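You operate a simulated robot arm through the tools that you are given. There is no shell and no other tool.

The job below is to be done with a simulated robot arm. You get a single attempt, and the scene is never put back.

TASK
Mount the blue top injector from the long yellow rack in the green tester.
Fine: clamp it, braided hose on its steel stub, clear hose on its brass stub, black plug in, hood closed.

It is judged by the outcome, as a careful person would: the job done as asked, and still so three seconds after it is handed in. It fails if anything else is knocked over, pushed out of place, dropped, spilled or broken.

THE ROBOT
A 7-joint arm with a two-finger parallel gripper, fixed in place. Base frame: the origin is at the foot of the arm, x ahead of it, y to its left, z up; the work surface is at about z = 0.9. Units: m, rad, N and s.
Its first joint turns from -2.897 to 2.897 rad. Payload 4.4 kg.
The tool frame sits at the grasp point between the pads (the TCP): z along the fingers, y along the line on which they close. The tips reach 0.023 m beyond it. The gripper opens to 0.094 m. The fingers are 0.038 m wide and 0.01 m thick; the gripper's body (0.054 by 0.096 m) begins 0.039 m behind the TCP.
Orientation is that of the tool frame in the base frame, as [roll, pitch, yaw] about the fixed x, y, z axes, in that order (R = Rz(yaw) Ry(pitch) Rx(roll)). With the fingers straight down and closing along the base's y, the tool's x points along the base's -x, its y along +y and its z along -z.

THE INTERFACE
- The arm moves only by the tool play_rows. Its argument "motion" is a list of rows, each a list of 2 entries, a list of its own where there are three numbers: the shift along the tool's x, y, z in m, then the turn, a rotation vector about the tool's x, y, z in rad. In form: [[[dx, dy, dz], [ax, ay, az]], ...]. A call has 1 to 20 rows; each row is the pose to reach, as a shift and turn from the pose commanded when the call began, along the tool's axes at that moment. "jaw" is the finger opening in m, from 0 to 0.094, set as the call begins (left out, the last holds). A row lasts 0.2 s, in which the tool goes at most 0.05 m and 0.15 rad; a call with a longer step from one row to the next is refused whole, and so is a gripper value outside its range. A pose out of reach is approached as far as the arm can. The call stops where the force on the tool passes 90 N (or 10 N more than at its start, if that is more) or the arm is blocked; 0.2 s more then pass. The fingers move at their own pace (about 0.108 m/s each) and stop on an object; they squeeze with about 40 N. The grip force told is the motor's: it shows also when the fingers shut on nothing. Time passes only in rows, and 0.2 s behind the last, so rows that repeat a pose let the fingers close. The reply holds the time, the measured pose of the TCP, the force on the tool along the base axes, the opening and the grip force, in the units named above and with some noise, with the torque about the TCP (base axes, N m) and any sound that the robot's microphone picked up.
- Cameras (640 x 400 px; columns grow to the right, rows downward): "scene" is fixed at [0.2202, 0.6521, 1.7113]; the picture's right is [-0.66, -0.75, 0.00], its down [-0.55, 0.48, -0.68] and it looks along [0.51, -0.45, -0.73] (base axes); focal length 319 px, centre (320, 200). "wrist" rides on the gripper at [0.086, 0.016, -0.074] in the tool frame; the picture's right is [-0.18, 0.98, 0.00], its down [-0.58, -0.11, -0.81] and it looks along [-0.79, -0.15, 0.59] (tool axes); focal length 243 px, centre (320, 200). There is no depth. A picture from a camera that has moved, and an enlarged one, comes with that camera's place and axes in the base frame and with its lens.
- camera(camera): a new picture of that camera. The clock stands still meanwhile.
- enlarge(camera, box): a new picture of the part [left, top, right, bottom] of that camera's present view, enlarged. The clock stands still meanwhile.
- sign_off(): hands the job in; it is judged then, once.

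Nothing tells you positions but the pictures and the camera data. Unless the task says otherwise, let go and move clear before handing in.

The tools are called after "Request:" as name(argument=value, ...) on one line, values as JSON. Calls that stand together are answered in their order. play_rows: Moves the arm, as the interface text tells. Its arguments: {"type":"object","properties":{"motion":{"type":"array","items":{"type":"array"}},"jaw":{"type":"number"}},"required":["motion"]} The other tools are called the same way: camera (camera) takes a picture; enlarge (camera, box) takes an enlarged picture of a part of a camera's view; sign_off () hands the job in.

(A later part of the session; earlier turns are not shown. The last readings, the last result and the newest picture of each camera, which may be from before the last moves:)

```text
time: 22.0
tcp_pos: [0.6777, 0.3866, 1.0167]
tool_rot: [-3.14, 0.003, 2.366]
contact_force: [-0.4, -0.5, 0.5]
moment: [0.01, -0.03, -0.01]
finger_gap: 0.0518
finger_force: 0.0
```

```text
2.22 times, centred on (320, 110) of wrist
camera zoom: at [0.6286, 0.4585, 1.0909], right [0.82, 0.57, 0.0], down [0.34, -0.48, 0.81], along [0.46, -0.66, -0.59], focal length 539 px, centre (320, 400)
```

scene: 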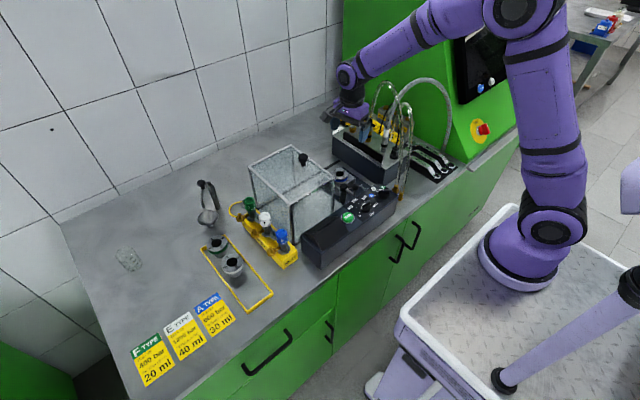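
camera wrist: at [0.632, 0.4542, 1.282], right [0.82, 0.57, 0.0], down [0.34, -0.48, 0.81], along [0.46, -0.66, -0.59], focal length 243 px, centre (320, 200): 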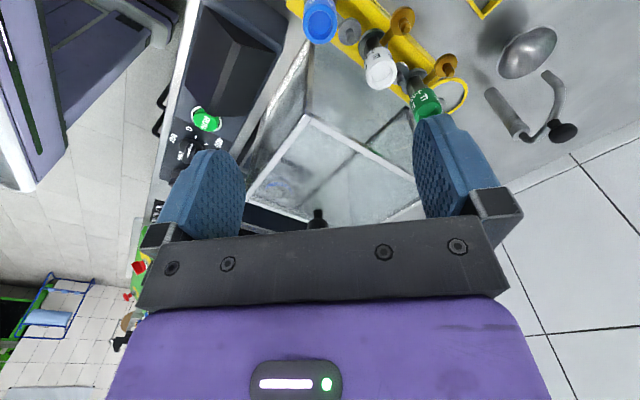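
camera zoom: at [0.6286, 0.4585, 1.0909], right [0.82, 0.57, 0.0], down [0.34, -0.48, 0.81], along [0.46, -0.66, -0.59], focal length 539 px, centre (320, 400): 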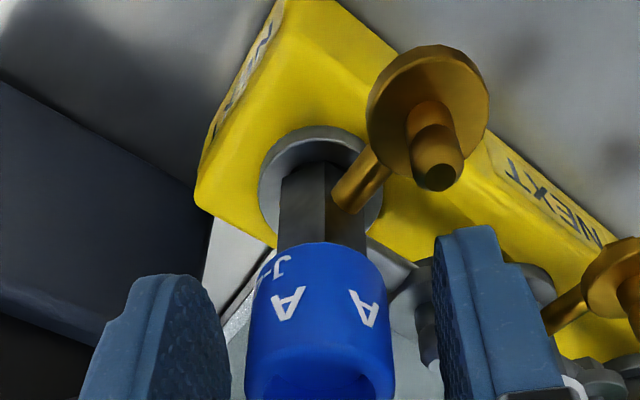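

Request:
play_rows(motion=[[[0, 0, 0], [0, 0, 0]], [[0, 0, 0], [0, 0, 0]], [[0, 0, 0], [0, 0, 0]]], jaw=0.02)

Request:
play_rows(motion=[[[0, 0, -0.02], [0, 0, 0]], [[0, 0, -0.05], [0, 0, 0]], [[0, 0, -0.09], [0, 0, 0]], [[0, 0, -0.13], [0, 0, 0]]])

Request:
camera(camera="wrist")

Request:
camera(camera="scene")

```text
time: 22.8
tcp_pos: [0.679, 0.3865, 1.0175]
tool_rot: [-3.14, 0.005, 2.365]
contact_force: [-0.7, -0.6, 0.2]
moment: [-0.03, 0.06, 0.0]
finger_gap: 0.0314
finger_force: 40.0
```

```text
time: 23.8
tcp_pos: [0.679, 0.3873, 1.1459]
tool_rot: [-3.14, 0.003, 2.368]
contact_force: [0.6, 0.3, -3.7]
moment: [-0.02, 0.03, -0.02]
finger_gap: 0.0315
finger_force: 39.8
```

```text
taken
camera wrist: at [0.6281, 0.4587, 1.2203], right [0.82, 0.57, 0.0], down [0.34, -0.48, 0.81], along [0.46, -0.66, -0.59], focal length 243 px, centre (320, 200)
```

wrist: 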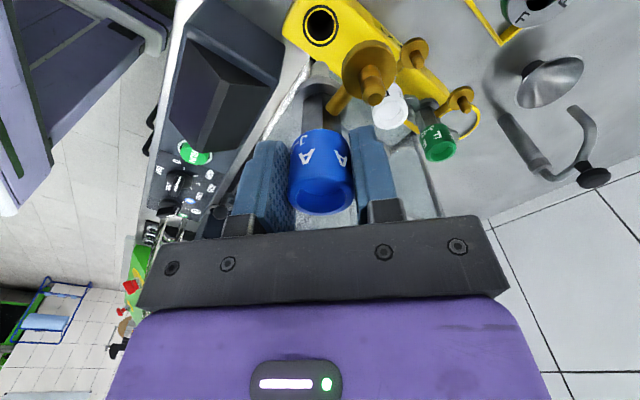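

```text
taken
```

scene: 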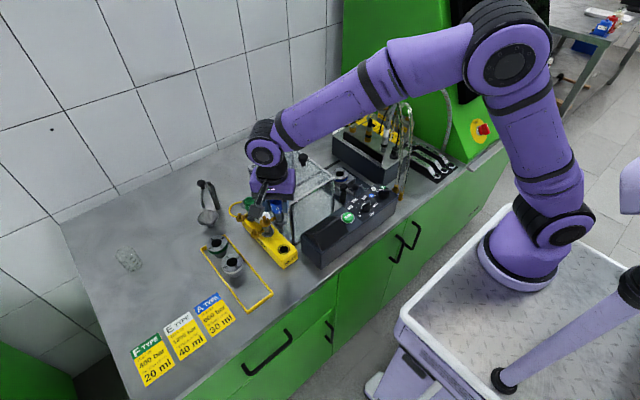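

The injector is held and out of the rack (gap 0.0315, about 3.7 N of weight). I'll inspect it in the hand.

Request:
enlarge(camera="wrist", box=[240, 0, 420, 140])

Request:
enlarge(camera="scene", box=[240, 170, 310, 270])

Request:
enlarge(camera="scene", box=[310, 155, 390, 215])

```text
2.86 times, centred on (330, 70) of wrist
camera zoom: at [0.6281, 0.4587, 1.2203], right [0.82, 0.57, 0.0], down [0.34, -0.48, 0.81], along [0.46, -0.66, -0.59], focal length 693 px, centre (291, 571)
```

zoom: 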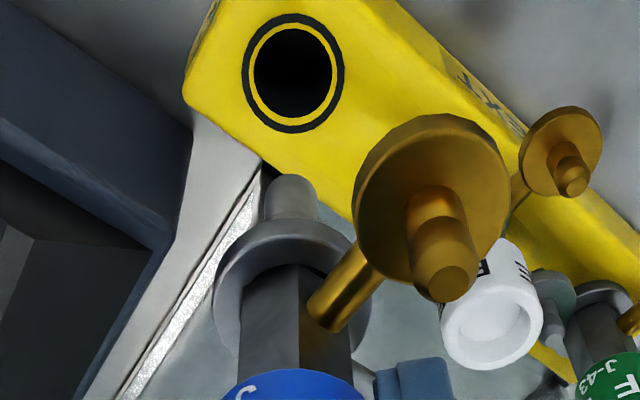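

```text
4.00 times, centred on (275, 220) of scene
camera zoom: at [0.2202, 0.6521, 1.7113], right [-0.66, -0.75, 0.0], down [-0.55, 0.48, -0.68], along [0.51, -0.45, -0.73], focal length 1278 px, centre (500, 120)
```

zoom: 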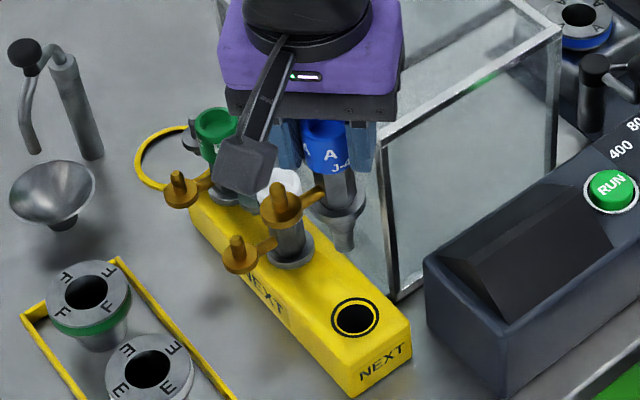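

```text
6.67 times, centred on (350, 185) of scene
camera zoom: at [0.2202, 0.6521, 1.7113], right [-0.66, -0.75, 0.0], down [-0.55, 0.48, -0.68], along [0.51, -0.45, -0.73], focal length 2130 px, centre (120, 300)
```

zoom: 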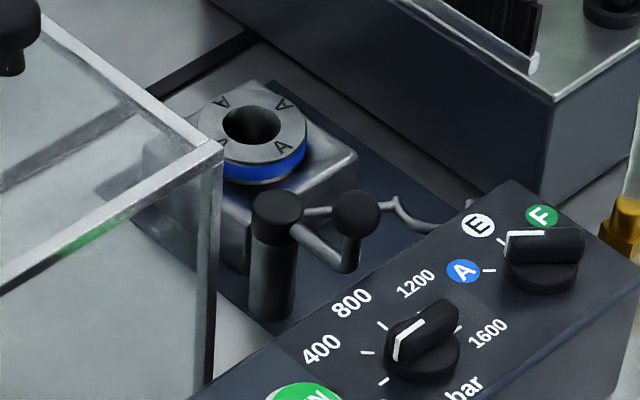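

The flange, hex body and tapered nozzle are clear to see. Next I'll raise the injector and carry it high over the hood to a viewpoint on the seat.

Request:
play_rows(motion=[[[0, 0, -0.045], [0, 0, 0]], [[0, 0, -0.09], [0, 0, 0]], [[0, 0, -0.13], [0, 0, 0]], [[-0.03, -0.022, -0.14], [0, 0, 0]], [[-0.065, -0.045, -0.14], [0, 0, 0]], [[-0.1, -0.07, -0.14], [0, 0, 0]], [[-0.135, -0.095, -0.14], [0, 0, 0]], [[-0.17, -0.12, -0.14], [0, 0, 0]], [[-0.195, -0.141, -0.13], [0, 0, 0]]])

Request:
camera(camera="wrist")

Request:
enlarge(camera="wrist", box=[240, 0, 420, 140])

```text
time: 25.8
tcp_pos: [0.7193, 0.1519, 1.2768]
tool_rot: [-3.14, 0.003, 2.367]
contact_force: [0.8, -0.1, -3.3]
moment: [-0.07, 0.01, -0.03]
finger_gap: 0.0315
finger_force: 39.8
```

```text
taken
camera wrist: at [0.6696, 0.2224, 1.352], right [0.82, 0.57, 0.0], down [0.34, -0.48, 0.81], along [0.46, -0.66, -0.59], focal length 243 px, centre (320, 200)
```

wrist: 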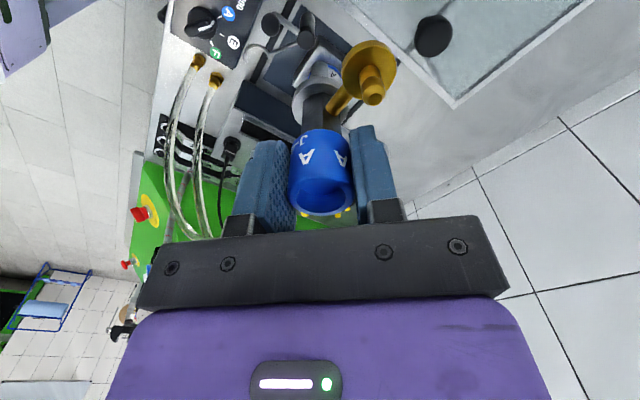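

```text
2.86 times, centred on (330, 70) of wrist
camera zoom: at [0.6696, 0.2224, 1.352], right [0.82, 0.57, 0.0], down [0.34, -0.48, 0.81], along [0.46, -0.66, -0.59], focal length 693 px, centre (291, 571)
```

zoom: 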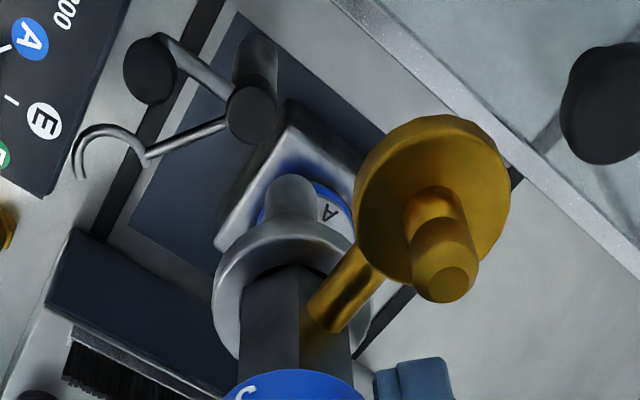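

The clamp hook, at z about 0.965, swings counter-clockwise about its post onto the seat at roughly (0.799, 0.050), top z about 0.955. I'll turn the injector about 70° clockwise in the air so its stubs face where the hoses can reach them.

Request:
play_rows(motion=[[[0, 0, 0], [0, 0, 0.136]], [[0, 0, 0], [0, 0, 0.272]], [[0, 0, 0], [0, 0, 0.408]], [[0, 0, 0], [0, 0, 0.544]], [[0, 0, 0], [0, 0, 0.68]], [[0, 0, 0], [0, 0, 0.816]], [[0, 0, 0], [0, 0, 0.952]], [[0, 0, 0], [0, 0, 1.088]], [[0, 0, 0], [0, 0, 1.22]]])

```text
time: 27.8
tcp_pos: [0.7189, 0.1509, 1.279]
tool_rot: [3.138, 0.003, 1.142]
contact_force: [0.3, -0.3, -3.4]
moment: [0.0, 0.03, -0.02]
finger_gap: 0.0316
finger_force: 40.2
```

Request:
play_rows(motion=[[[-0.015, 0.03, 0], [0, 0, 0]], [[-0.03, 0.06, 0], [0, 0, 0]], [[-0.045, 0.09, 0.01], [0, 0, 0]], [[-0.0555, 0.1148, 0.04], [0, 0, 0]], [[-0.0555, 0.1148, 0.08], [0, 0, 0]], [[-0.0555, 0.1148, 0.12], [0, 0, 0]]])

Request:
camera(camera="wrist")

Request:
enlarge(camera="wrist", box=[240, 0, 420, 140])

Request:
enlarge(camera="scene", box=[310, 135, 390, 205])

```text
time: 29.2
tcp_pos: [0.8014, 0.0518, 1.1569]
tool_rot: [3.14, 0.002, 1.145]
contact_force: [-0.2, -0.7, -1.7]
moment: [0.05, -0.02, 0.0]
finger_gap: 0.0316
finger_force: 39.8
```

```text
taken
camera wrist: at [0.8519, 0.1237, 1.2315], right [0.82, -0.57, 0.0], down [-0.34, -0.48, 0.81], along [-0.46, -0.66, -0.59], focal length 243 px, centre (320, 200)
```

wrist: 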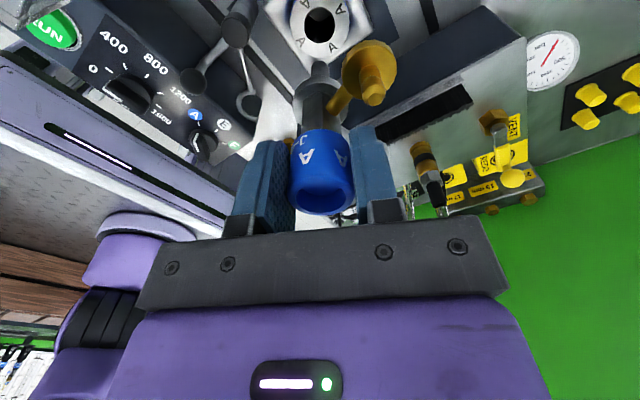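

```text
2.86 times, centred on (330, 70) of wrist
camera zoom: at [0.8519, 0.1237, 1.2315], right [0.82, -0.57, 0.0], down [-0.34, -0.48, 0.81], along [-0.46, -0.66, -0.59], focal length 693 px, centre (291, 571)
```

zoom: 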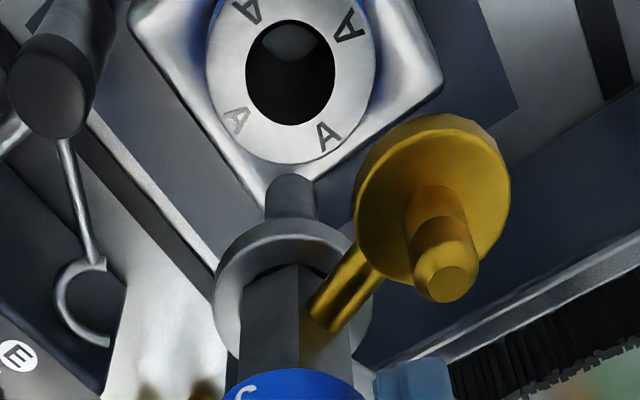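

```text
5.71 times, centred on (350, 170) of scene
camera zoom: at [0.2202, 0.6521, 1.7113], right [-0.66, -0.75, 0.0], down [-0.55, 0.48, -0.68], along [0.51, -0.45, -0.73], focal length 1825 px, centre (149, 371)
```

zoom: 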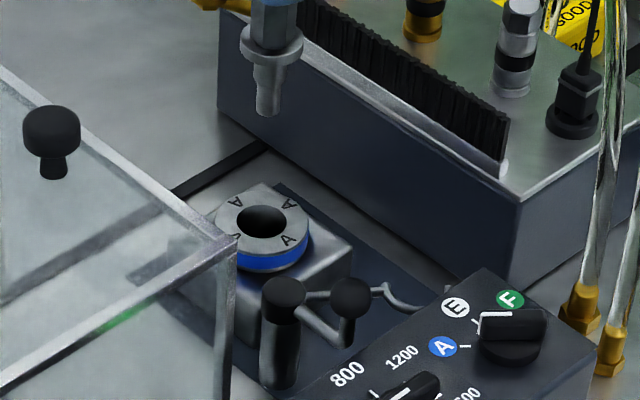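

The seat hole appears exactly where the rack hole did when the injector came out, so the axis is aligned. I'll start lowering it.

Request:
play_rows(motion=[[[0, 0, 0.03], [0, 0, 0]], [[0, 0, 0.05], [0, 0, 0]], [[0, 0, 0.065], [0, 0, 0]]])

Request:
enlarge(camera="wrist", box=[240, 0, 420, 140])

Request:
enlarge(camera="scene", box=[310, 135, 390, 205])

```text
time: 30.0
tcp_pos: [0.8016, 0.0515, 1.0933]
tool_rot: [3.138, 0.004, 1.145]
contact_force: [0.0, -0.6, -2.9]
moment: [0.01, 0.03, 0.03]
finger_gap: 0.0318
finger_force: 39.9
```

```text
2.86 times, centred on (330, 70) of wrist
camera zoom: at [0.8522, 0.1234, 1.1675], right [0.82, -0.57, 0.0], down [-0.34, -0.48, 0.81], along [-0.46, -0.66, -0.59], focal length 693 px, centre (291, 571)
```

zoom: 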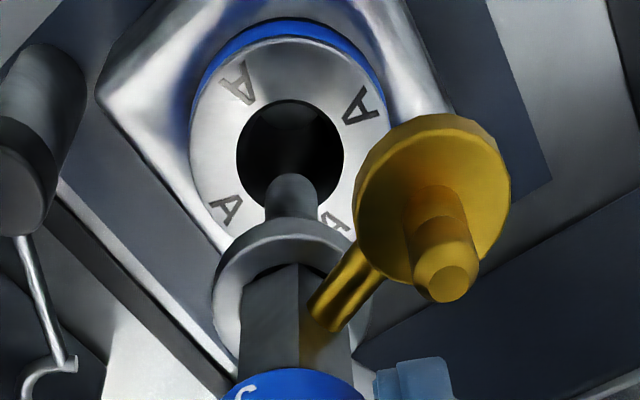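

```text
5.71 times, centred on (350, 170) of scene
camera zoom: at [0.2202, 0.6521, 1.7113], right [-0.66, -0.75, 0.0], down [-0.55, 0.48, -0.68], along [0.51, -0.45, -0.73], focal length 1825 px, centre (149, 371)
```

zoom: 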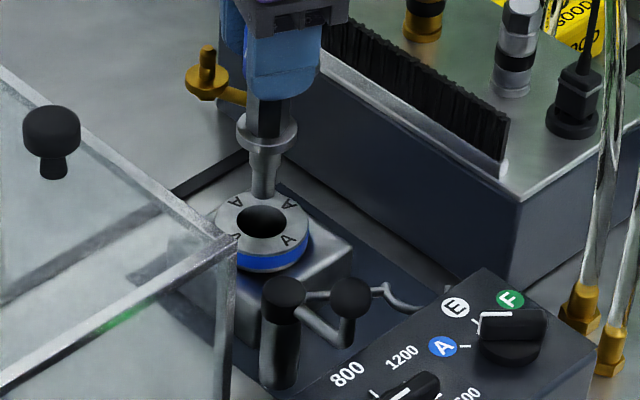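

Request:
play_rows(motion=[[[0, 0, 0.02], [0, 0, 0]], [[0, 0, 0.035], [0, 0, 0]], [[0, 0, 0.045], [0, 0, 0]]])

Request:
enlarge(camera="wrist", box=[240, 0, 420, 140])

Request:
enlarge(camera="scene", box=[310, 135, 390, 205])

```text
time: 30.8
tcp_pos: [0.8009, 0.0512, 1.0471]
tool_rot: [3.14, 0.003, 1.144]
contact_force: [0.1, -0.1, -2.8]
moment: [0.02, 0.01, -0.01]
finger_gap: 0.0313
finger_force: 39.7
```

```text
2.86 times, centred on (330, 70) of wrist
camera zoom: at [0.8517, 0.123, 1.1223], right [0.82, -0.57, 0.0], down [-0.34, -0.48, 0.81], along [-0.46, -0.66, -0.59], focal length 693 px, centre (291, 571)
```

zoom: 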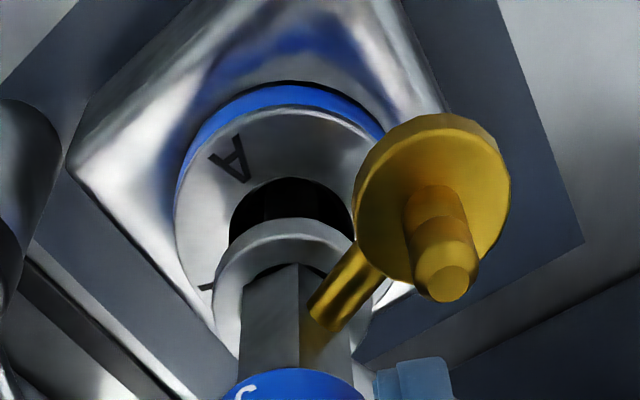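

```text
5.71 times, centred on (350, 170) of scene
camera zoom: at [0.2202, 0.6521, 1.7113], right [-0.66, -0.75, 0.0], down [-0.55, 0.48, -0.68], along [0.51, -0.45, -0.73], focal length 1825 px, centre (149, 371)
```

zoom: 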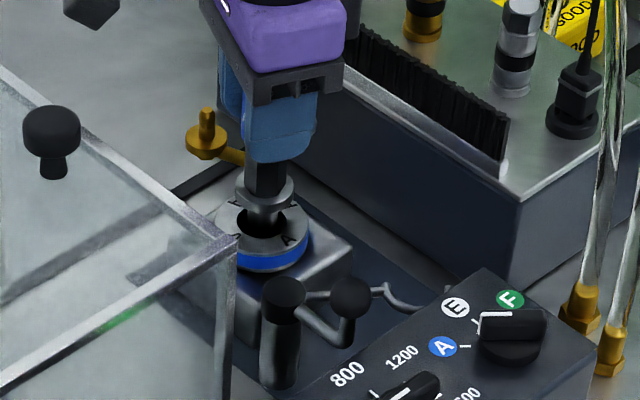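

Request:
play_rows(motion=[[[0, 0, 0.008], [0, 0, 0]], [[0, 0, 0.013], [0, 0, 0]], [[0, 0, 0.016], [0, 0, 0]]])

Request:
enlarge(camera="wrist", box=[240, 0, 420, 140])

Request:
enlarge(camera="scene", box=[310, 135, 390, 205])

```text
time: 31.6
tcp_pos: [0.801, 0.0523, 1.0324]
tool_rot: [3.139, 0.005, 1.143]
contact_force: [0.1, -0.1, -3.0]
moment: [-0.05, -0.03, -0.01]
finger_gap: 0.0313
finger_force: 40.0
```

```text
2.86 times, centred on (330, 70) of wrist
camera zoom: at [0.8523, 0.1229, 1.1066], right [0.82, -0.57, 0.0], down [-0.34, -0.48, 0.81], along [-0.46, -0.66, -0.59], focal length 693 px, centre (291, 571)
```

zoom: 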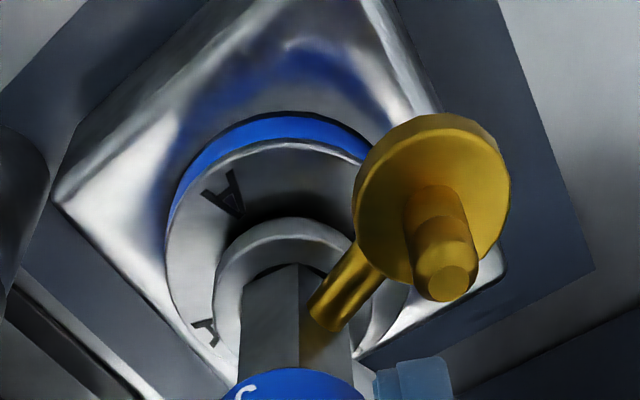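

```text
5.71 times, centred on (350, 170) of scene
camera zoom: at [0.2202, 0.6521, 1.7113], right [-0.66, -0.75, 0.0], down [-0.55, 0.48, -0.68], along [0.51, -0.45, -0.73], focal length 1825 px, centre (149, 371)
```

zoom: 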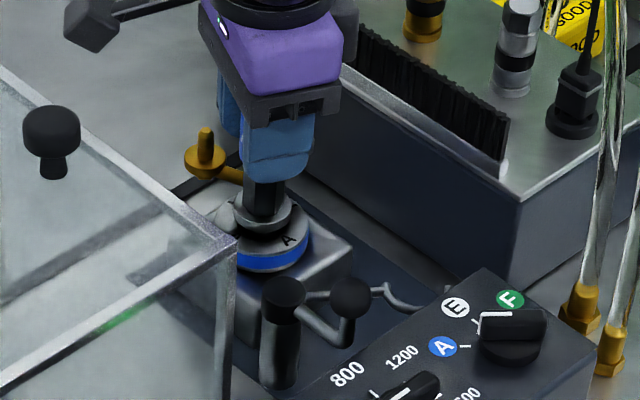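

Request:
play_rows(motion=[[[0, 0, 0.003], [0, 0, 0]], [[0, 0, 0.006], [0, 0, 0]], [[0, 0, 0.006], [0, 0, 0]]])

Request:
play_rows(motion=[[[0, 0, 0.002], [0, 0, 0]], [[0, 0, 0.003], [0, 0, 0]], [[0, 0, 0.003], [0, 0, 0]]])

Request:
enlarge(camera="wrist", box=[240, 0, 420, 140])

```text
time: 32.4
tcp_pos: [0.8002, 0.0522, 1.0252]
tool_rot: [3.138, 0.002, 1.147]
contact_force: [0.0, -0.5, -2.6]
moment: [0.04, 0.04, -0.02]
finger_gap: 0.0316
finger_force: 40.0
```

```text
time: 33.2
tcp_pos: [0.8016, 0.0509, 1.0245]
tool_rot: [3.135, 0.001, 1.145]
contact_force: [-1.6, -4.4, 31.3]
moment: [-0.49, 0.28, -0.01]
finger_gap: 0.0314
finger_force: 40.1
```

```text
2.86 times, centred on (330, 70) of wrist
camera zoom: at [0.8519, 0.1229, 1.1001], right [0.82, -0.57, 0.01], down [-0.34, -0.48, 0.81], along [-0.46, -0.66, -0.59], focal length 693 px, centre (291, 571)
```

zoom: 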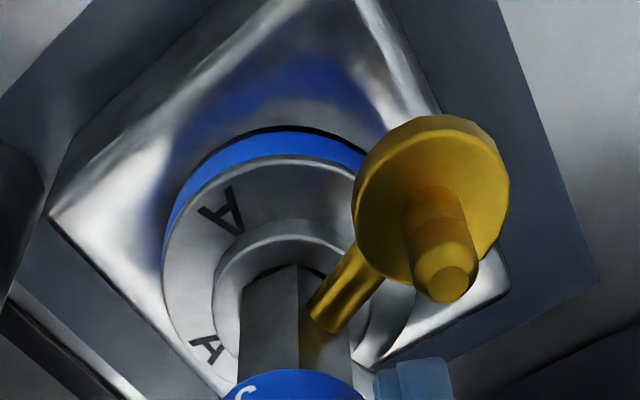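

It's seated: 31 N of contact at TCP z = 1.0245. I'll relieve the load, open and lift straight up.

Request:
play_rows(motion=[[[0, 0, -0.003], [0, 0, 0]], [[0, 0, -0.003], [0, 0, 0]]])

Request:
play_rows(motion=[[[0, 0, 0], [0, 0, 0]], [[0, 0, 0], [0, 0, 0]], [[0, 0, 0], [0, 0, 0]]], jaw=0.052)

Request:
play_rows(motion=[[[0, 0, -0.03], [0, 0, 0]], [[0, 0, -0.07], [0, 0, 0]], [[0, 0, -0.11], [0, 0, 0]], [[0, 0, -0.15], [0, 0, 0]]])

Request:
enlarge(camera="wrist", box=[200, 0, 440, 160])

Request:
enlarge(camera="scene", box=[310, 135, 390, 205])

```text
time: 33.8
tcp_pos: [0.8011, 0.0518, 1.0253]
tool_rot: [3.139, 0.004, 1.146]
contact_force: [2.5, -1.2, 3.4]
moment: [0.03, -0.26, -0.05]
finger_gap: 0.0314
finger_force: 40.1
```

```text
time: 34.6
tcp_pos: [0.8007, 0.0511, 1.0255]
tool_rot: [3.136, 0.002, 1.144]
contact_force: [0.5, -0.1, 0.9]
moment: [-0.02, 0.0, -0.01]
finger_gap: 0.0518
finger_force: 0.1
```

```text
time: 35.6
tcp_pos: [0.8016, 0.053, 1.177]
tool_rot: [3.14, 0.002, 1.147]
contact_force: [0.5, 0.2, -0.1]
moment: [-0.03, 0.01, 0.0]
finger_gap: 0.0522
finger_force: 0.0
```

```text
2.50 times, centred on (320, 80) of wrist
camera zoom: at [0.8518, 0.1237, 1.2508], right [0.82, -0.57, 0.0], down [-0.34, -0.48, 0.81], along [-0.46, -0.66, -0.59], focal length 606 px, centre (320, 500)
```

zoom: 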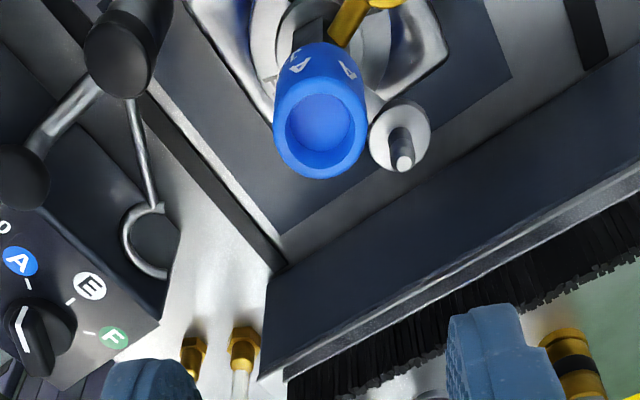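

```text
5.71 times, centred on (350, 170) of scene
camera zoom: at [0.2202, 0.6521, 1.7113], right [-0.66, -0.75, 0.0], down [-0.55, 0.48, -0.68], along [0.51, -0.45, -0.73], focal length 1825 px, centre (149, 371)
```

zoom: 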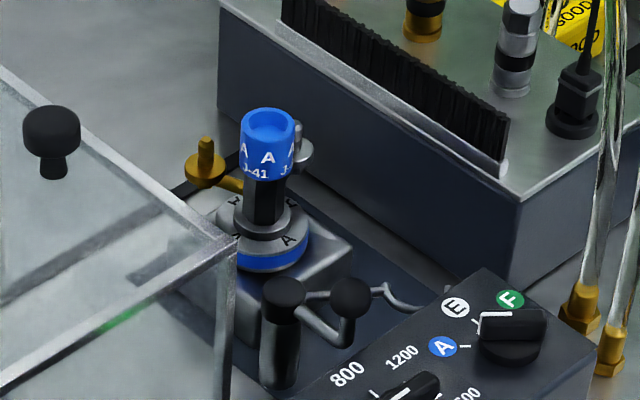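

The blue injector is seated upright. Next is the clamp: I'll approach the crank ball at about (0.685, 0.094, 1.002), close on it to gauge it, then swing it counter-clockwise about the post.

Request:
play_rows(motion=[[[0, -0.009, 0], [0, 0, -0.1425]], [[0, -0.018, 0], [0, 0, -0.285]], [[0, -0.027, 0], [0, 0, -0.4275]], [[0, -0.036, 0], [0, 0, -0.57]], [[0, -0.045, 0], [0, 0, -0.7125]], [[-0.002, -0.054, 0], [0, 0, -0.855]], [[-0.003, -0.063, 0], [0, 0, -0.9975]], [[-0.004, -0.072, 0], [0, 0, -1.14]], [[-0.005, -0.081, 0], [0, 0, -1.2825]], [[-0.006, -0.09, 0], [0, 0, -1.425]], [[-0.007, -0.099, 0], [0, 0, -1.5675]], [[-0.008, -0.108, 0.01], [0, 0, -1.71]], [[-0.009, -0.117, 0.02], [0, 0, -1.8525]], [[-0.0106, -0.1232, 0.04], [0, 0, -1.995]]], jaw=0.06)

Request:
camera(camera="wrist")

Request:
enlarge(camera="wrist", box=[220, 0, 420, 160])

```text
time: 38.6
tcp_pos: [0.6842, 0.0922, 1.135]
tool_rot: [-3.139, 0.001, -3.141]
contact_force: [0.7, 0.1, -0.4]
moment: [0.01, 0.0, -0.01]
finger_gap: 0.0602
finger_force: 0.0
```

```text
taken
camera wrist: at [0.5988, 0.108, 1.2097], right [0.18, 0.98, 0.0], down [0.58, -0.1, 0.81], along [0.79, -0.15, -0.59], focal length 243 px, centre (320, 200)
```

wrist: 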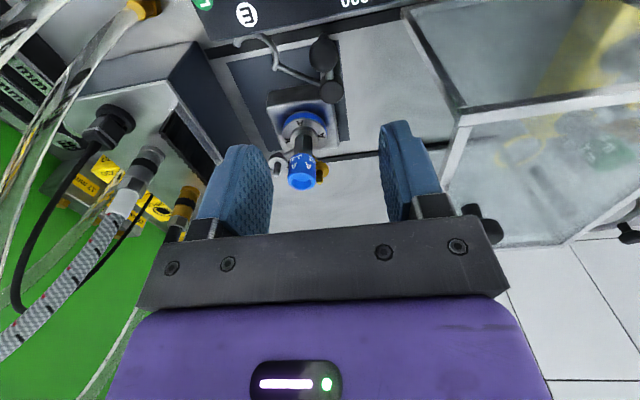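

```text
2.50 times, centred on (320, 80) of wrist
camera zoom: at [0.5988, 0.108, 1.2097], right [0.18, 0.98, 0.0], down [0.58, -0.1, 0.81], along [0.79, -0.15, -0.59], focal length 606 px, centre (320, 500)
```

zoom: 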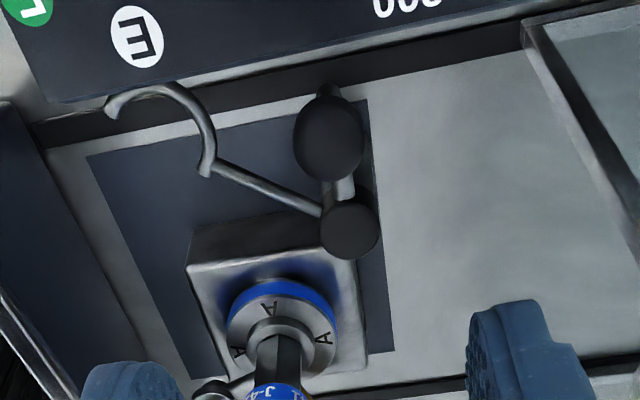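

Request:
play_rows(motion=[[[0, 0.0025, 0.04], [0, 0, 0]], [[0, 0.0025, 0.08], [0, 0, 0]], [[0, 0.0025, 0.11], [0, 0, 0]], [[0, 0.0025, 0.127], [0, 0, 0]]], jaw=0.05)

Request:
enlarge(camera="wrist", box=[220, 20, 420, 220])

Request:
enlarge(camera="scene", box=[310, 145, 390, 215])

```text
time: 39.6
tcp_pos: [0.6846, 0.0959, 1.0088]
tool_rot: [-3.138, 0.001, 3.141]
contact_force: [-2.1, 0.1, 9.0]
moment: [0.26, 0.2, 0.01]
finger_gap: 0.0499
finger_force: 0.0
```

```text
2.00 times, centred on (320, 120) of wrist
camera zoom: at [0.5986, 0.1106, 1.0827], right [0.18, 0.98, 0.0], down [0.58, -0.11, 0.81], along [0.79, -0.15, -0.59], focal length 485 px, centre (320, 360)
```

zoom: 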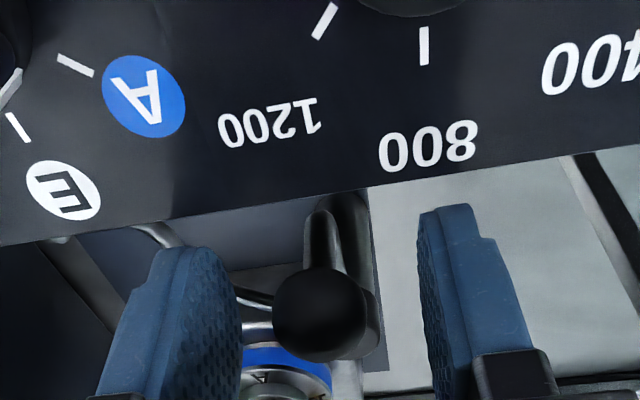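

```text
5.71 times, centred on (350, 180) of scene
camera zoom: at [0.2202, 0.6521, 1.7113], right [-0.66, -0.75, 0.0], down [-0.55, 0.48, -0.68], along [0.51, -0.45, -0.73], focal length 1825 px, centre (149, 314)
```

zoom: 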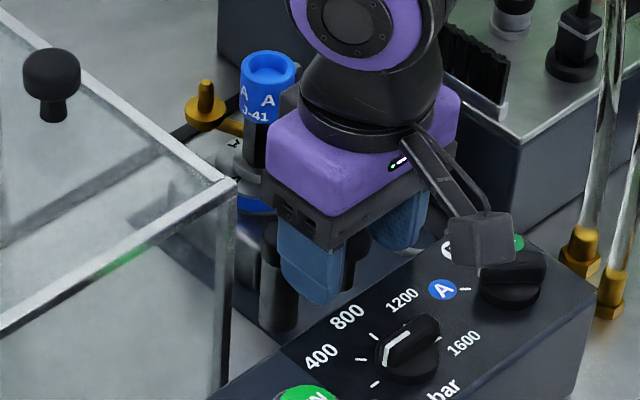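

The 9 N reading suggests a finger edge is touching the panel's rear edge. I'll raise slightly and shift forward before closing on the ball.

Request:
play_rows(motion=[[[0, 0, -0.005], [0, 0, 0]], [[-0.005, 0, -0.005], [0, 0, 0]]])

Request:
play_rows(motion=[[[0, 0, 0], [0, 0, 0]], [[0, 0, 0], [0, 0, 0]], [[0, 0, 0], [0, 0, 0]]], jaw=0.015)

```text
time: 40.2
tcp_pos: [0.6897, 0.0953, 1.0133]
tool_rot: [-3.136, 0.001, 3.141]
contact_force: [-0.6, -0.7, 0.8]
moment: [0.0, 0.01, -0.01]
finger_gap: 0.0503
finger_force: 0.1
```

```text
time: 41.0
tcp_pos: [0.6896, 0.0951, 1.0122]
tool_rot: [-3.137, 0.001, 3.141]
contact_force: [-2.0, -1.2, -2.1]
moment: [-0.02, 0.11, 0.02]
finger_gap: 0.0221
finger_force: 44.9
```

The ball is 22 mm in diameter. I'll open slightly to cage it and swing in stages, turning the tool with the handle.

Request:
play_rows(motion=[[[0, 0, 0], [0, 0, 0]], [[-0.0005, -0.0068, 0], [0, 0, -0.14]], [[-0.0019, -0.0134, 0], [0, 0, -0.28]], [[-0.0042, -0.0197, 0], [0, 0, -0.42]]], jaw=0.026)

Request:
camera(camera="wrist")

Request:
enlarge(camera="scene", box=[310, 145, 390, 215])

```text
time: 42.0
tcp_pos: [0.6928, 0.0765, 1.0133]
tool_rot: [-3.136, 0.001, -2.72]
contact_force: [0.5, 0.0, -0.8]
moment: [-0.03, -0.01, 0.01]
finger_gap: 0.0262
finger_force: 0.1
```

```text
taken
camera wrist: at [0.6085, 0.0548, 1.0888], right [-0.23, 0.97, 0.0], down [0.57, 0.14, 0.81], along [0.78, 0.19, -0.59], focal length 243 px, centre (320, 200)
```

wrist: 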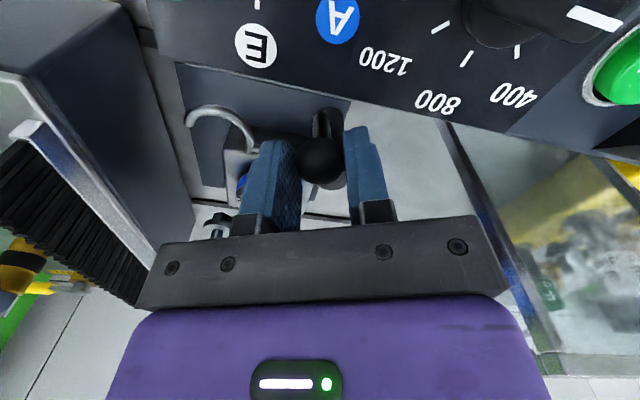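

```text
5.71 times, centred on (350, 180) of scene
camera zoom: at [0.2202, 0.6521, 1.7113], right [-0.66, -0.75, 0.0], down [-0.55, 0.48, -0.68], along [0.51, -0.45, -0.73], focal length 1825 px, centre (149, 314)
```

zoom: 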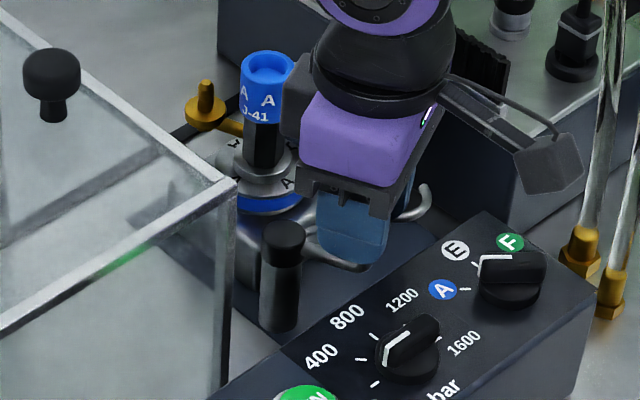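

Request:
play_rows(motion=[[[-0.0005, -0.0068, 0], [0, 0, -0.14]], [[-0.0019, -0.0134, 0], [0, 0, -0.28]], [[-0.0042, -0.0197, 0], [0, 0, -0.42]], [[-0.0074, -0.0257, 0], [0, 0, -0.56]]])

Request:
camera(camera="wrist")

Request:
enlarge(camera="scene", box=[310, 145, 390, 215])

```text
time: 43.0
tcp_pos: [0.7117, 0.054, 1.0137]
tool_rot: [-3.138, -0.005, -2.162]
contact_force: [-0.3, 0.2, 0.1]
moment: [-0.03, -0.01, 0.02]
finger_gap: 0.0261
finger_force: 0.1
```

```text
taken
camera wrist: at [0.6497, -0.0079, 1.0891], right [-0.71, 0.7, 0.0], down [0.41, 0.43, 0.8], along [0.56, 0.57, -0.59], focal length 243 px, centre (320, 200)
```

wrist: 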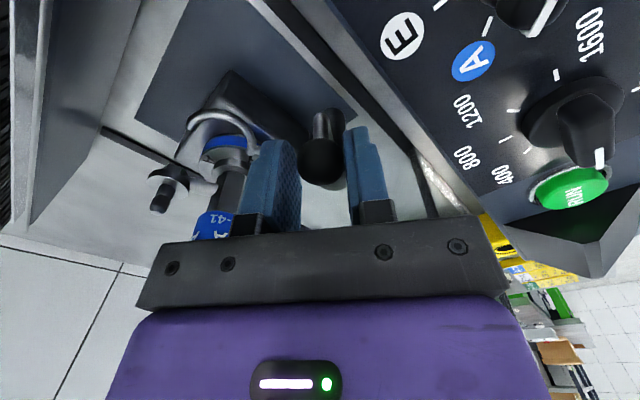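

```text
5.71 times, centred on (350, 180) of scene
camera zoom: at [0.2202, 0.6521, 1.7113], right [-0.66, -0.75, 0.0], down [-0.55, 0.48, -0.68], along [0.51, -0.45, -0.73], focal length 1825 px, centre (149, 314)
```

zoom: 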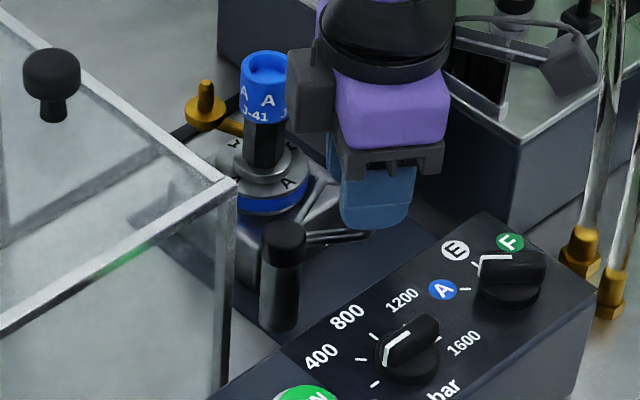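

Request:
play_rows(motion=[[[-0.0005, -0.0068, 0], [0, 0, -0.14]], [[-0.0019, -0.0134, 0], [0, 0, -0.28]], [[-0.0042, -0.0197, 0], [0, 0, -0.42]]])

Request:
camera(camera="wrist")

Request:
enlarge(camera="scene", box=[310, 145, 390, 215])

```text
time: 43.8
tcp_pos: [0.7294, 0.0487, 1.0139]
tool_rot: [-3.141, -0.004, -1.74]
contact_force: [1.5, -1.2, -1.1]
moment: [0.0, 0.01, -0.01]
finger_gap: 0.0269
finger_force: 1.0
```

```text
taken
camera wrist: at [0.6991, -0.0355, 1.0892], right [-0.94, 0.35, 0.0], down [0.2, 0.56, 0.8], along [0.28, 0.75, -0.59], focal length 243 px, centre (320, 200)
```

wrist: 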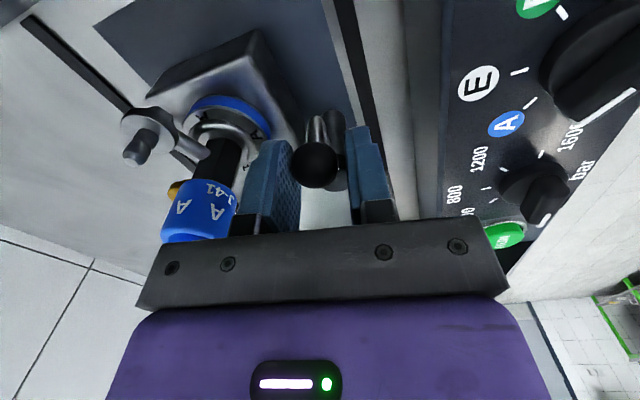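

```text
5.71 times, centred on (350, 180) of scene
camera zoom: at [0.2202, 0.6521, 1.7113], right [-0.66, -0.75, 0.0], down [-0.55, 0.48, -0.68], along [0.51, -0.45, -0.73], focal length 1825 px, centre (149, 314)
```

zoom: 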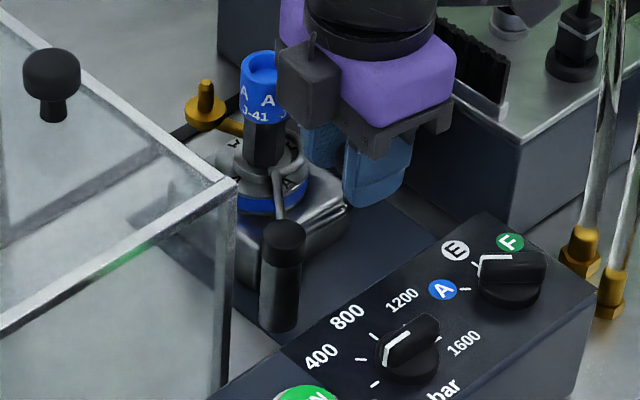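

Request:
play_rows(motion=[[[-0.0001, -0.0034, 0], [0, 0, -0.07]], [[-0.0005, -0.0068, 0], [0, 0, -0.14]], [[-0.0011, -0.0101, 0], [0, 0, -0.21]]])

Request:
enlarge(camera="wrist", box=[120, 40, 400, 240])

Request:
enlarge(camera="scene", box=[310, 145, 390, 215])

```text
time: 44.6
tcp_pos: [0.7385, 0.0478, 1.0139]
tool_rot: [3.141, -0.006, -1.531]
contact_force: [-8.2, 1.3, 0.5]
moment: [-0.07, 0.08, -0.02]
finger_gap: 0.0297
finger_force: 4.0
```

```text
2.00 times, centred on (260, 140) of wrist
camera zoom: at [0.7262, -0.0403, 1.0894], right [-0.99, 0.14, 0.0], down [0.09, 0.59, 0.8], along [0.12, 0.79, -0.6], focal length 485 px, centre (440, 320)
```

zoom: 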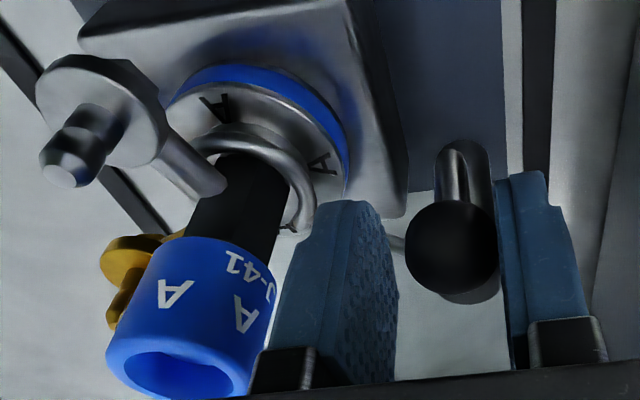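

```text
5.71 times, centred on (350, 180) of scene
camera zoom: at [0.2202, 0.6521, 1.7113], right [-0.66, -0.75, 0.0], down [-0.55, 0.48, -0.68], along [0.51, -0.45, -0.73], focal length 1825 px, centre (149, 314)
```

zoom: 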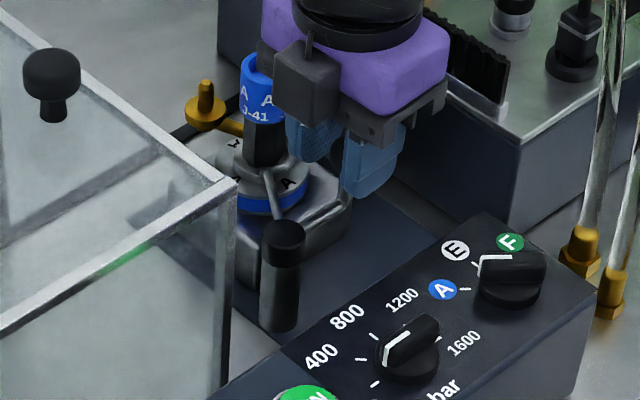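

The hook now wraps the hex body above the flange and I feel resistance. I'll grip the ball firmly and push a bit further to be sure the clamp is at its end stop.

Request:
play_rows(motion=[[[0, 0, 0], [0, 0, 0]], [[0, 0, 0], [0, 0, 0]], [[0, 0, 0], [0, 0, 0]]], jaw=0.015)

Request:
play_rows(motion=[[[-0.0001, -0.0024, 0], [0, 0, -0.05]], [[-0.0002, -0.0048, 0], [0, 0, -0.1]]])

Request:
enlarge(camera="wrist", box=[120, 40, 400, 240])

```text
time: 45.4
tcp_pos: [0.7378, 0.0472, 1.0142]
tool_rot: [-3.14, -0.005, -1.532]
contact_force: [-27.9, 2.1, -6.3]
moment: [-0.08, 0.22, -0.06]
finger_gap: 0.0273
finger_force: 13.3
```

```text
time: 46.0
tcp_pos: [0.7398, 0.0481, 1.0132]
tool_rot: [3.14, -0.004, -1.431]
contact_force: [-44.0, 9.4, -4.1]
moment: [0.19, 0.4, -0.4]
finger_gap: 0.0335
finger_force: 21.0
```

```text
2.00 times, centred on (260, 140) of wrist
camera zoom: at [0.7379, -0.0399, 1.0894], right [-1.0, 0.04, 0.0], down [0.03, 0.59, 0.8], along [0.04, 0.8, -0.59], focal length 485 px, centre (440, 320)
```

zoom: 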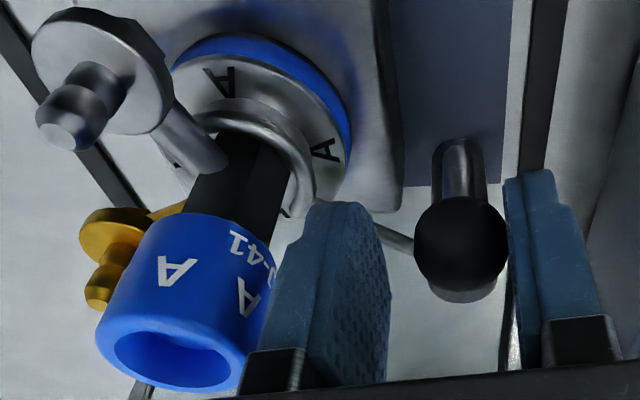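

The ball won't move further and the hook is centred around the body, so the clamp is closed. I'll back off, open and rise clear.

Request:
play_rows(motion=[[[0.0001, 0.003, 0], [0, 0, 0.06]], [[0.0003, 0.006, 0], [0, 0, 0.11]], [[0.0003, 0.006, 0], [0, 0, 0.11]]], jaw=0.05)

Request:
play_rows(motion=[[[0, 0, -0.03], [0, 0, 0]], [[0, 0, -0.07], [0, 0, 0]], [[0, 0, -0.11], [0, 0, 0]], [[0, 0, -0.15], [0, 0, 0]], [[0, 0, -0.19], [0, 0, 0]], [[0, 0, -0.23], [0, 0, 0]]])

Request:
camera(camera="wrist")

Request:
enlarge(camera="scene", box=[310, 130, 390, 205])

```text
time: 46.8
tcp_pos: [0.7388, 0.0462, 1.0144]
tool_rot: [-3.14, -0.003, -1.543]
contact_force: [0.1, -0.1, -0.2]
moment: [0.0, -0.03, -0.02]
finger_gap: 0.0501
finger_force: 0.0
```

```text
time: 48.2
tcp_pos: [0.7391, 0.0469, 1.2445]
tool_rot: [3.141, -0.003, -1.543]
contact_force: [0.5, 0.2, -0.4]
moment: [0.0, 0.03, 0.03]
finger_gap: 0.0499
finger_force: 0.0
```

```text
taken
camera wrist: at [0.7254, -0.0412, 1.3199], right [-0.99, 0.16, 0.0], down [0.09, 0.59, 0.8], along [0.13, 0.79, -0.59], focal length 243 px, centre (320, 200)
```

wrist: 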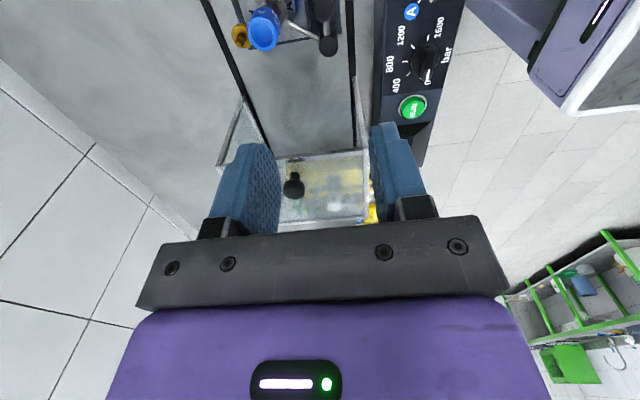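

```text
5.33 times, centred on (350, 168) of scene
camera zoom: at [0.2202, 0.6521, 1.7113], right [-0.66, -0.75, 0.0], down [-0.55, 0.48, -0.68], along [0.51, -0.45, -0.73], focal length 1704 px, centre (160, 373)
```

zoom: 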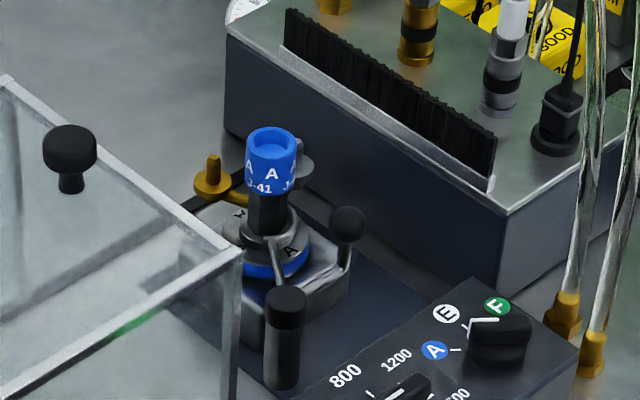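

The clamp is engaged. Next are the hoses: I'll turn the wrist so the hand is on the +y side and tilt it, so the hose can pass the palm, then look at the steel (braided) connector.

Request:
play_rows(motion=[[[0, 0, 0], [0, 0, 0.142]], [[0, 0, 0], [0, 0, 0.284]], [[0, 0, 0], [0, 0, 0.426]], [[0, 0, 0], [0, 0, 0.568]], [[0, 0, 0], [0, 0, 0.71]], [[0, 0, 0], [0, 0, 0.852]], [[0, 0, 0], [0, 0, 0.994]], [[0, 0, 0], [0, 0, 1.136]], [[0, 0, 0], [0, 0, 1.278]], [[0, 0, 0], [0, 0, 1.42]], [[0, 0, 0], [0, 0, 1.562]], [[0, 0, 0], [0, 0, 1.704]], [[0, 0, 0], [0, 0, 1.846]], [[0, 0, 0], [0, 0, 1.988]], [[0, 0, 0], [0, 0, 2.13]], [[0, 0, 0], [0, 0, 2.272]], [[0, 0, 0], [0, 0, 2.414]], [[0, 0, 0], [0, 0, 2.556]], [[0, 0, 0], [0, 0, 2.698]], [[0, 0, 0], [0, 0, 2.84]]])

Request:
camera(camera="wrist")

Request:
enlarge(camera="wrist", box=[220, 0, 420, 160])

```text
time: 52.4
tcp_pos: [0.7377, 0.0471, 1.2442]
tool_rot: [-3.141, 0.004, 1.899]
contact_force: [0.8, -0.3, 0.7]
moment: [-0.01, -0.01, 0.0]
finger_gap: 0.05
finger_force: 0.0
```

```text
taken
camera wrist: at [0.7264, 0.1337, 1.3188], right [0.99, 0.14, 0.0], down [0.08, -0.58, 0.81], along [0.12, -0.8, -0.59], focal length 243 px, centre (320, 200)
```

wrist: 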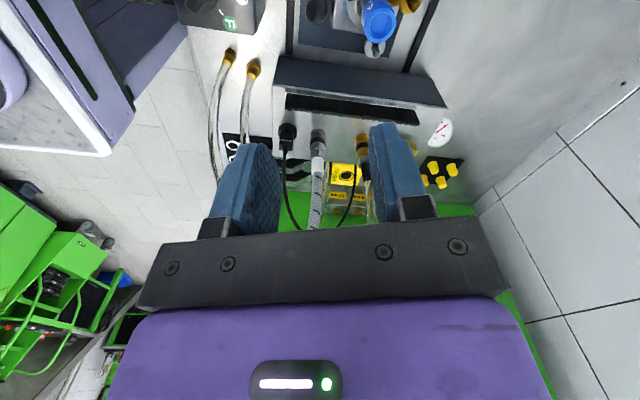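

```text
2.50 times, centred on (320, 80) of wrist
camera zoom: at [0.7264, 0.1337, 1.3188], right [0.99, 0.14, 0.0], down [0.08, -0.58, 0.81], along [0.12, -0.8, -0.59], focal length 606 px, centre (320, 500)
```

zoom: 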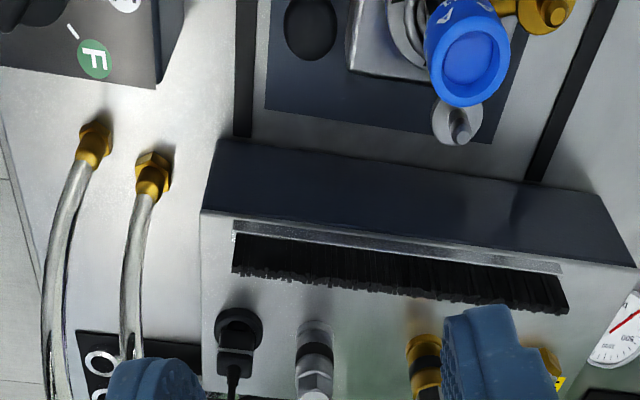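

Request:
play_rows(motion=[[[-0.018, -0.008, 0.0], [0, -0.126, 0]], [[-0.036, -0.015, 0.01], [0, -0.252, 0]], [[-0.055, -0.023, 0.03], [0, -0.378, 0]], [[-0.073, -0.03, 0.055], [0, -0.504, 0]], [[-0.0918, -0.0376, 0.079], [0, -0.63, 0]]], jaw=0.05)

Request:
camera(camera="wrist")

Request:
enlarge(camera="wrist", box=[220, 0, 420, 180])

Request:
camera(camera="scene")

```text
time: 53.6
tcp_pos: [0.7316, -0.0525, 1.1675]
tool_rot: [3.139, 0.637, 1.901]
contact_force: [-0.9, -0.2, 0.2]
moment: [0.02, 0.0, 0.02]
finger_gap: 0.0499
finger_force: 0.1
```

```text
taken
camera wrist: at [0.7121, 0.0595, 1.1751], right [0.98, 0.18, 0.11], down [-0.11, -0.02, 0.99], along [0.18, -0.98, -0.01], focal length 243 px, centre (320, 200)
```

wrist: 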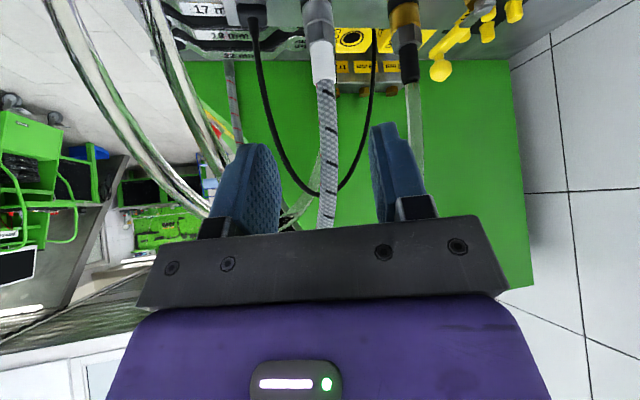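

```text
2.22 times, centred on (320, 90) of wrist
camera zoom: at [0.7121, 0.0595, 1.1751], right [0.98, 0.18, 0.11], down [-0.11, -0.02, 0.99], along [0.18, -0.98, -0.01], focal length 539 px, centre (320, 444)
```

zoom: 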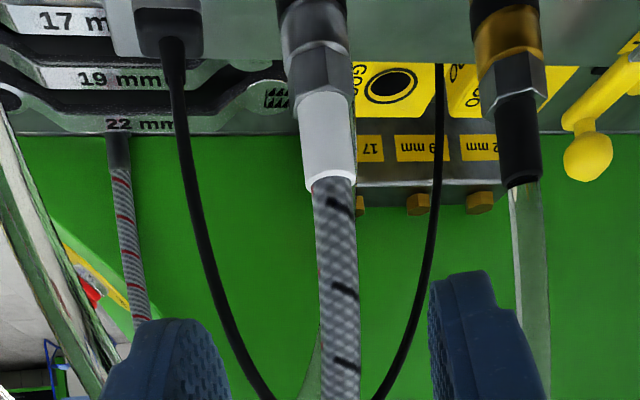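

```text
taken
```

scene: 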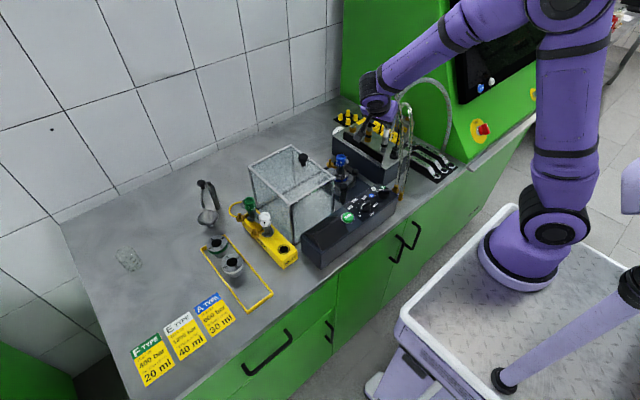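

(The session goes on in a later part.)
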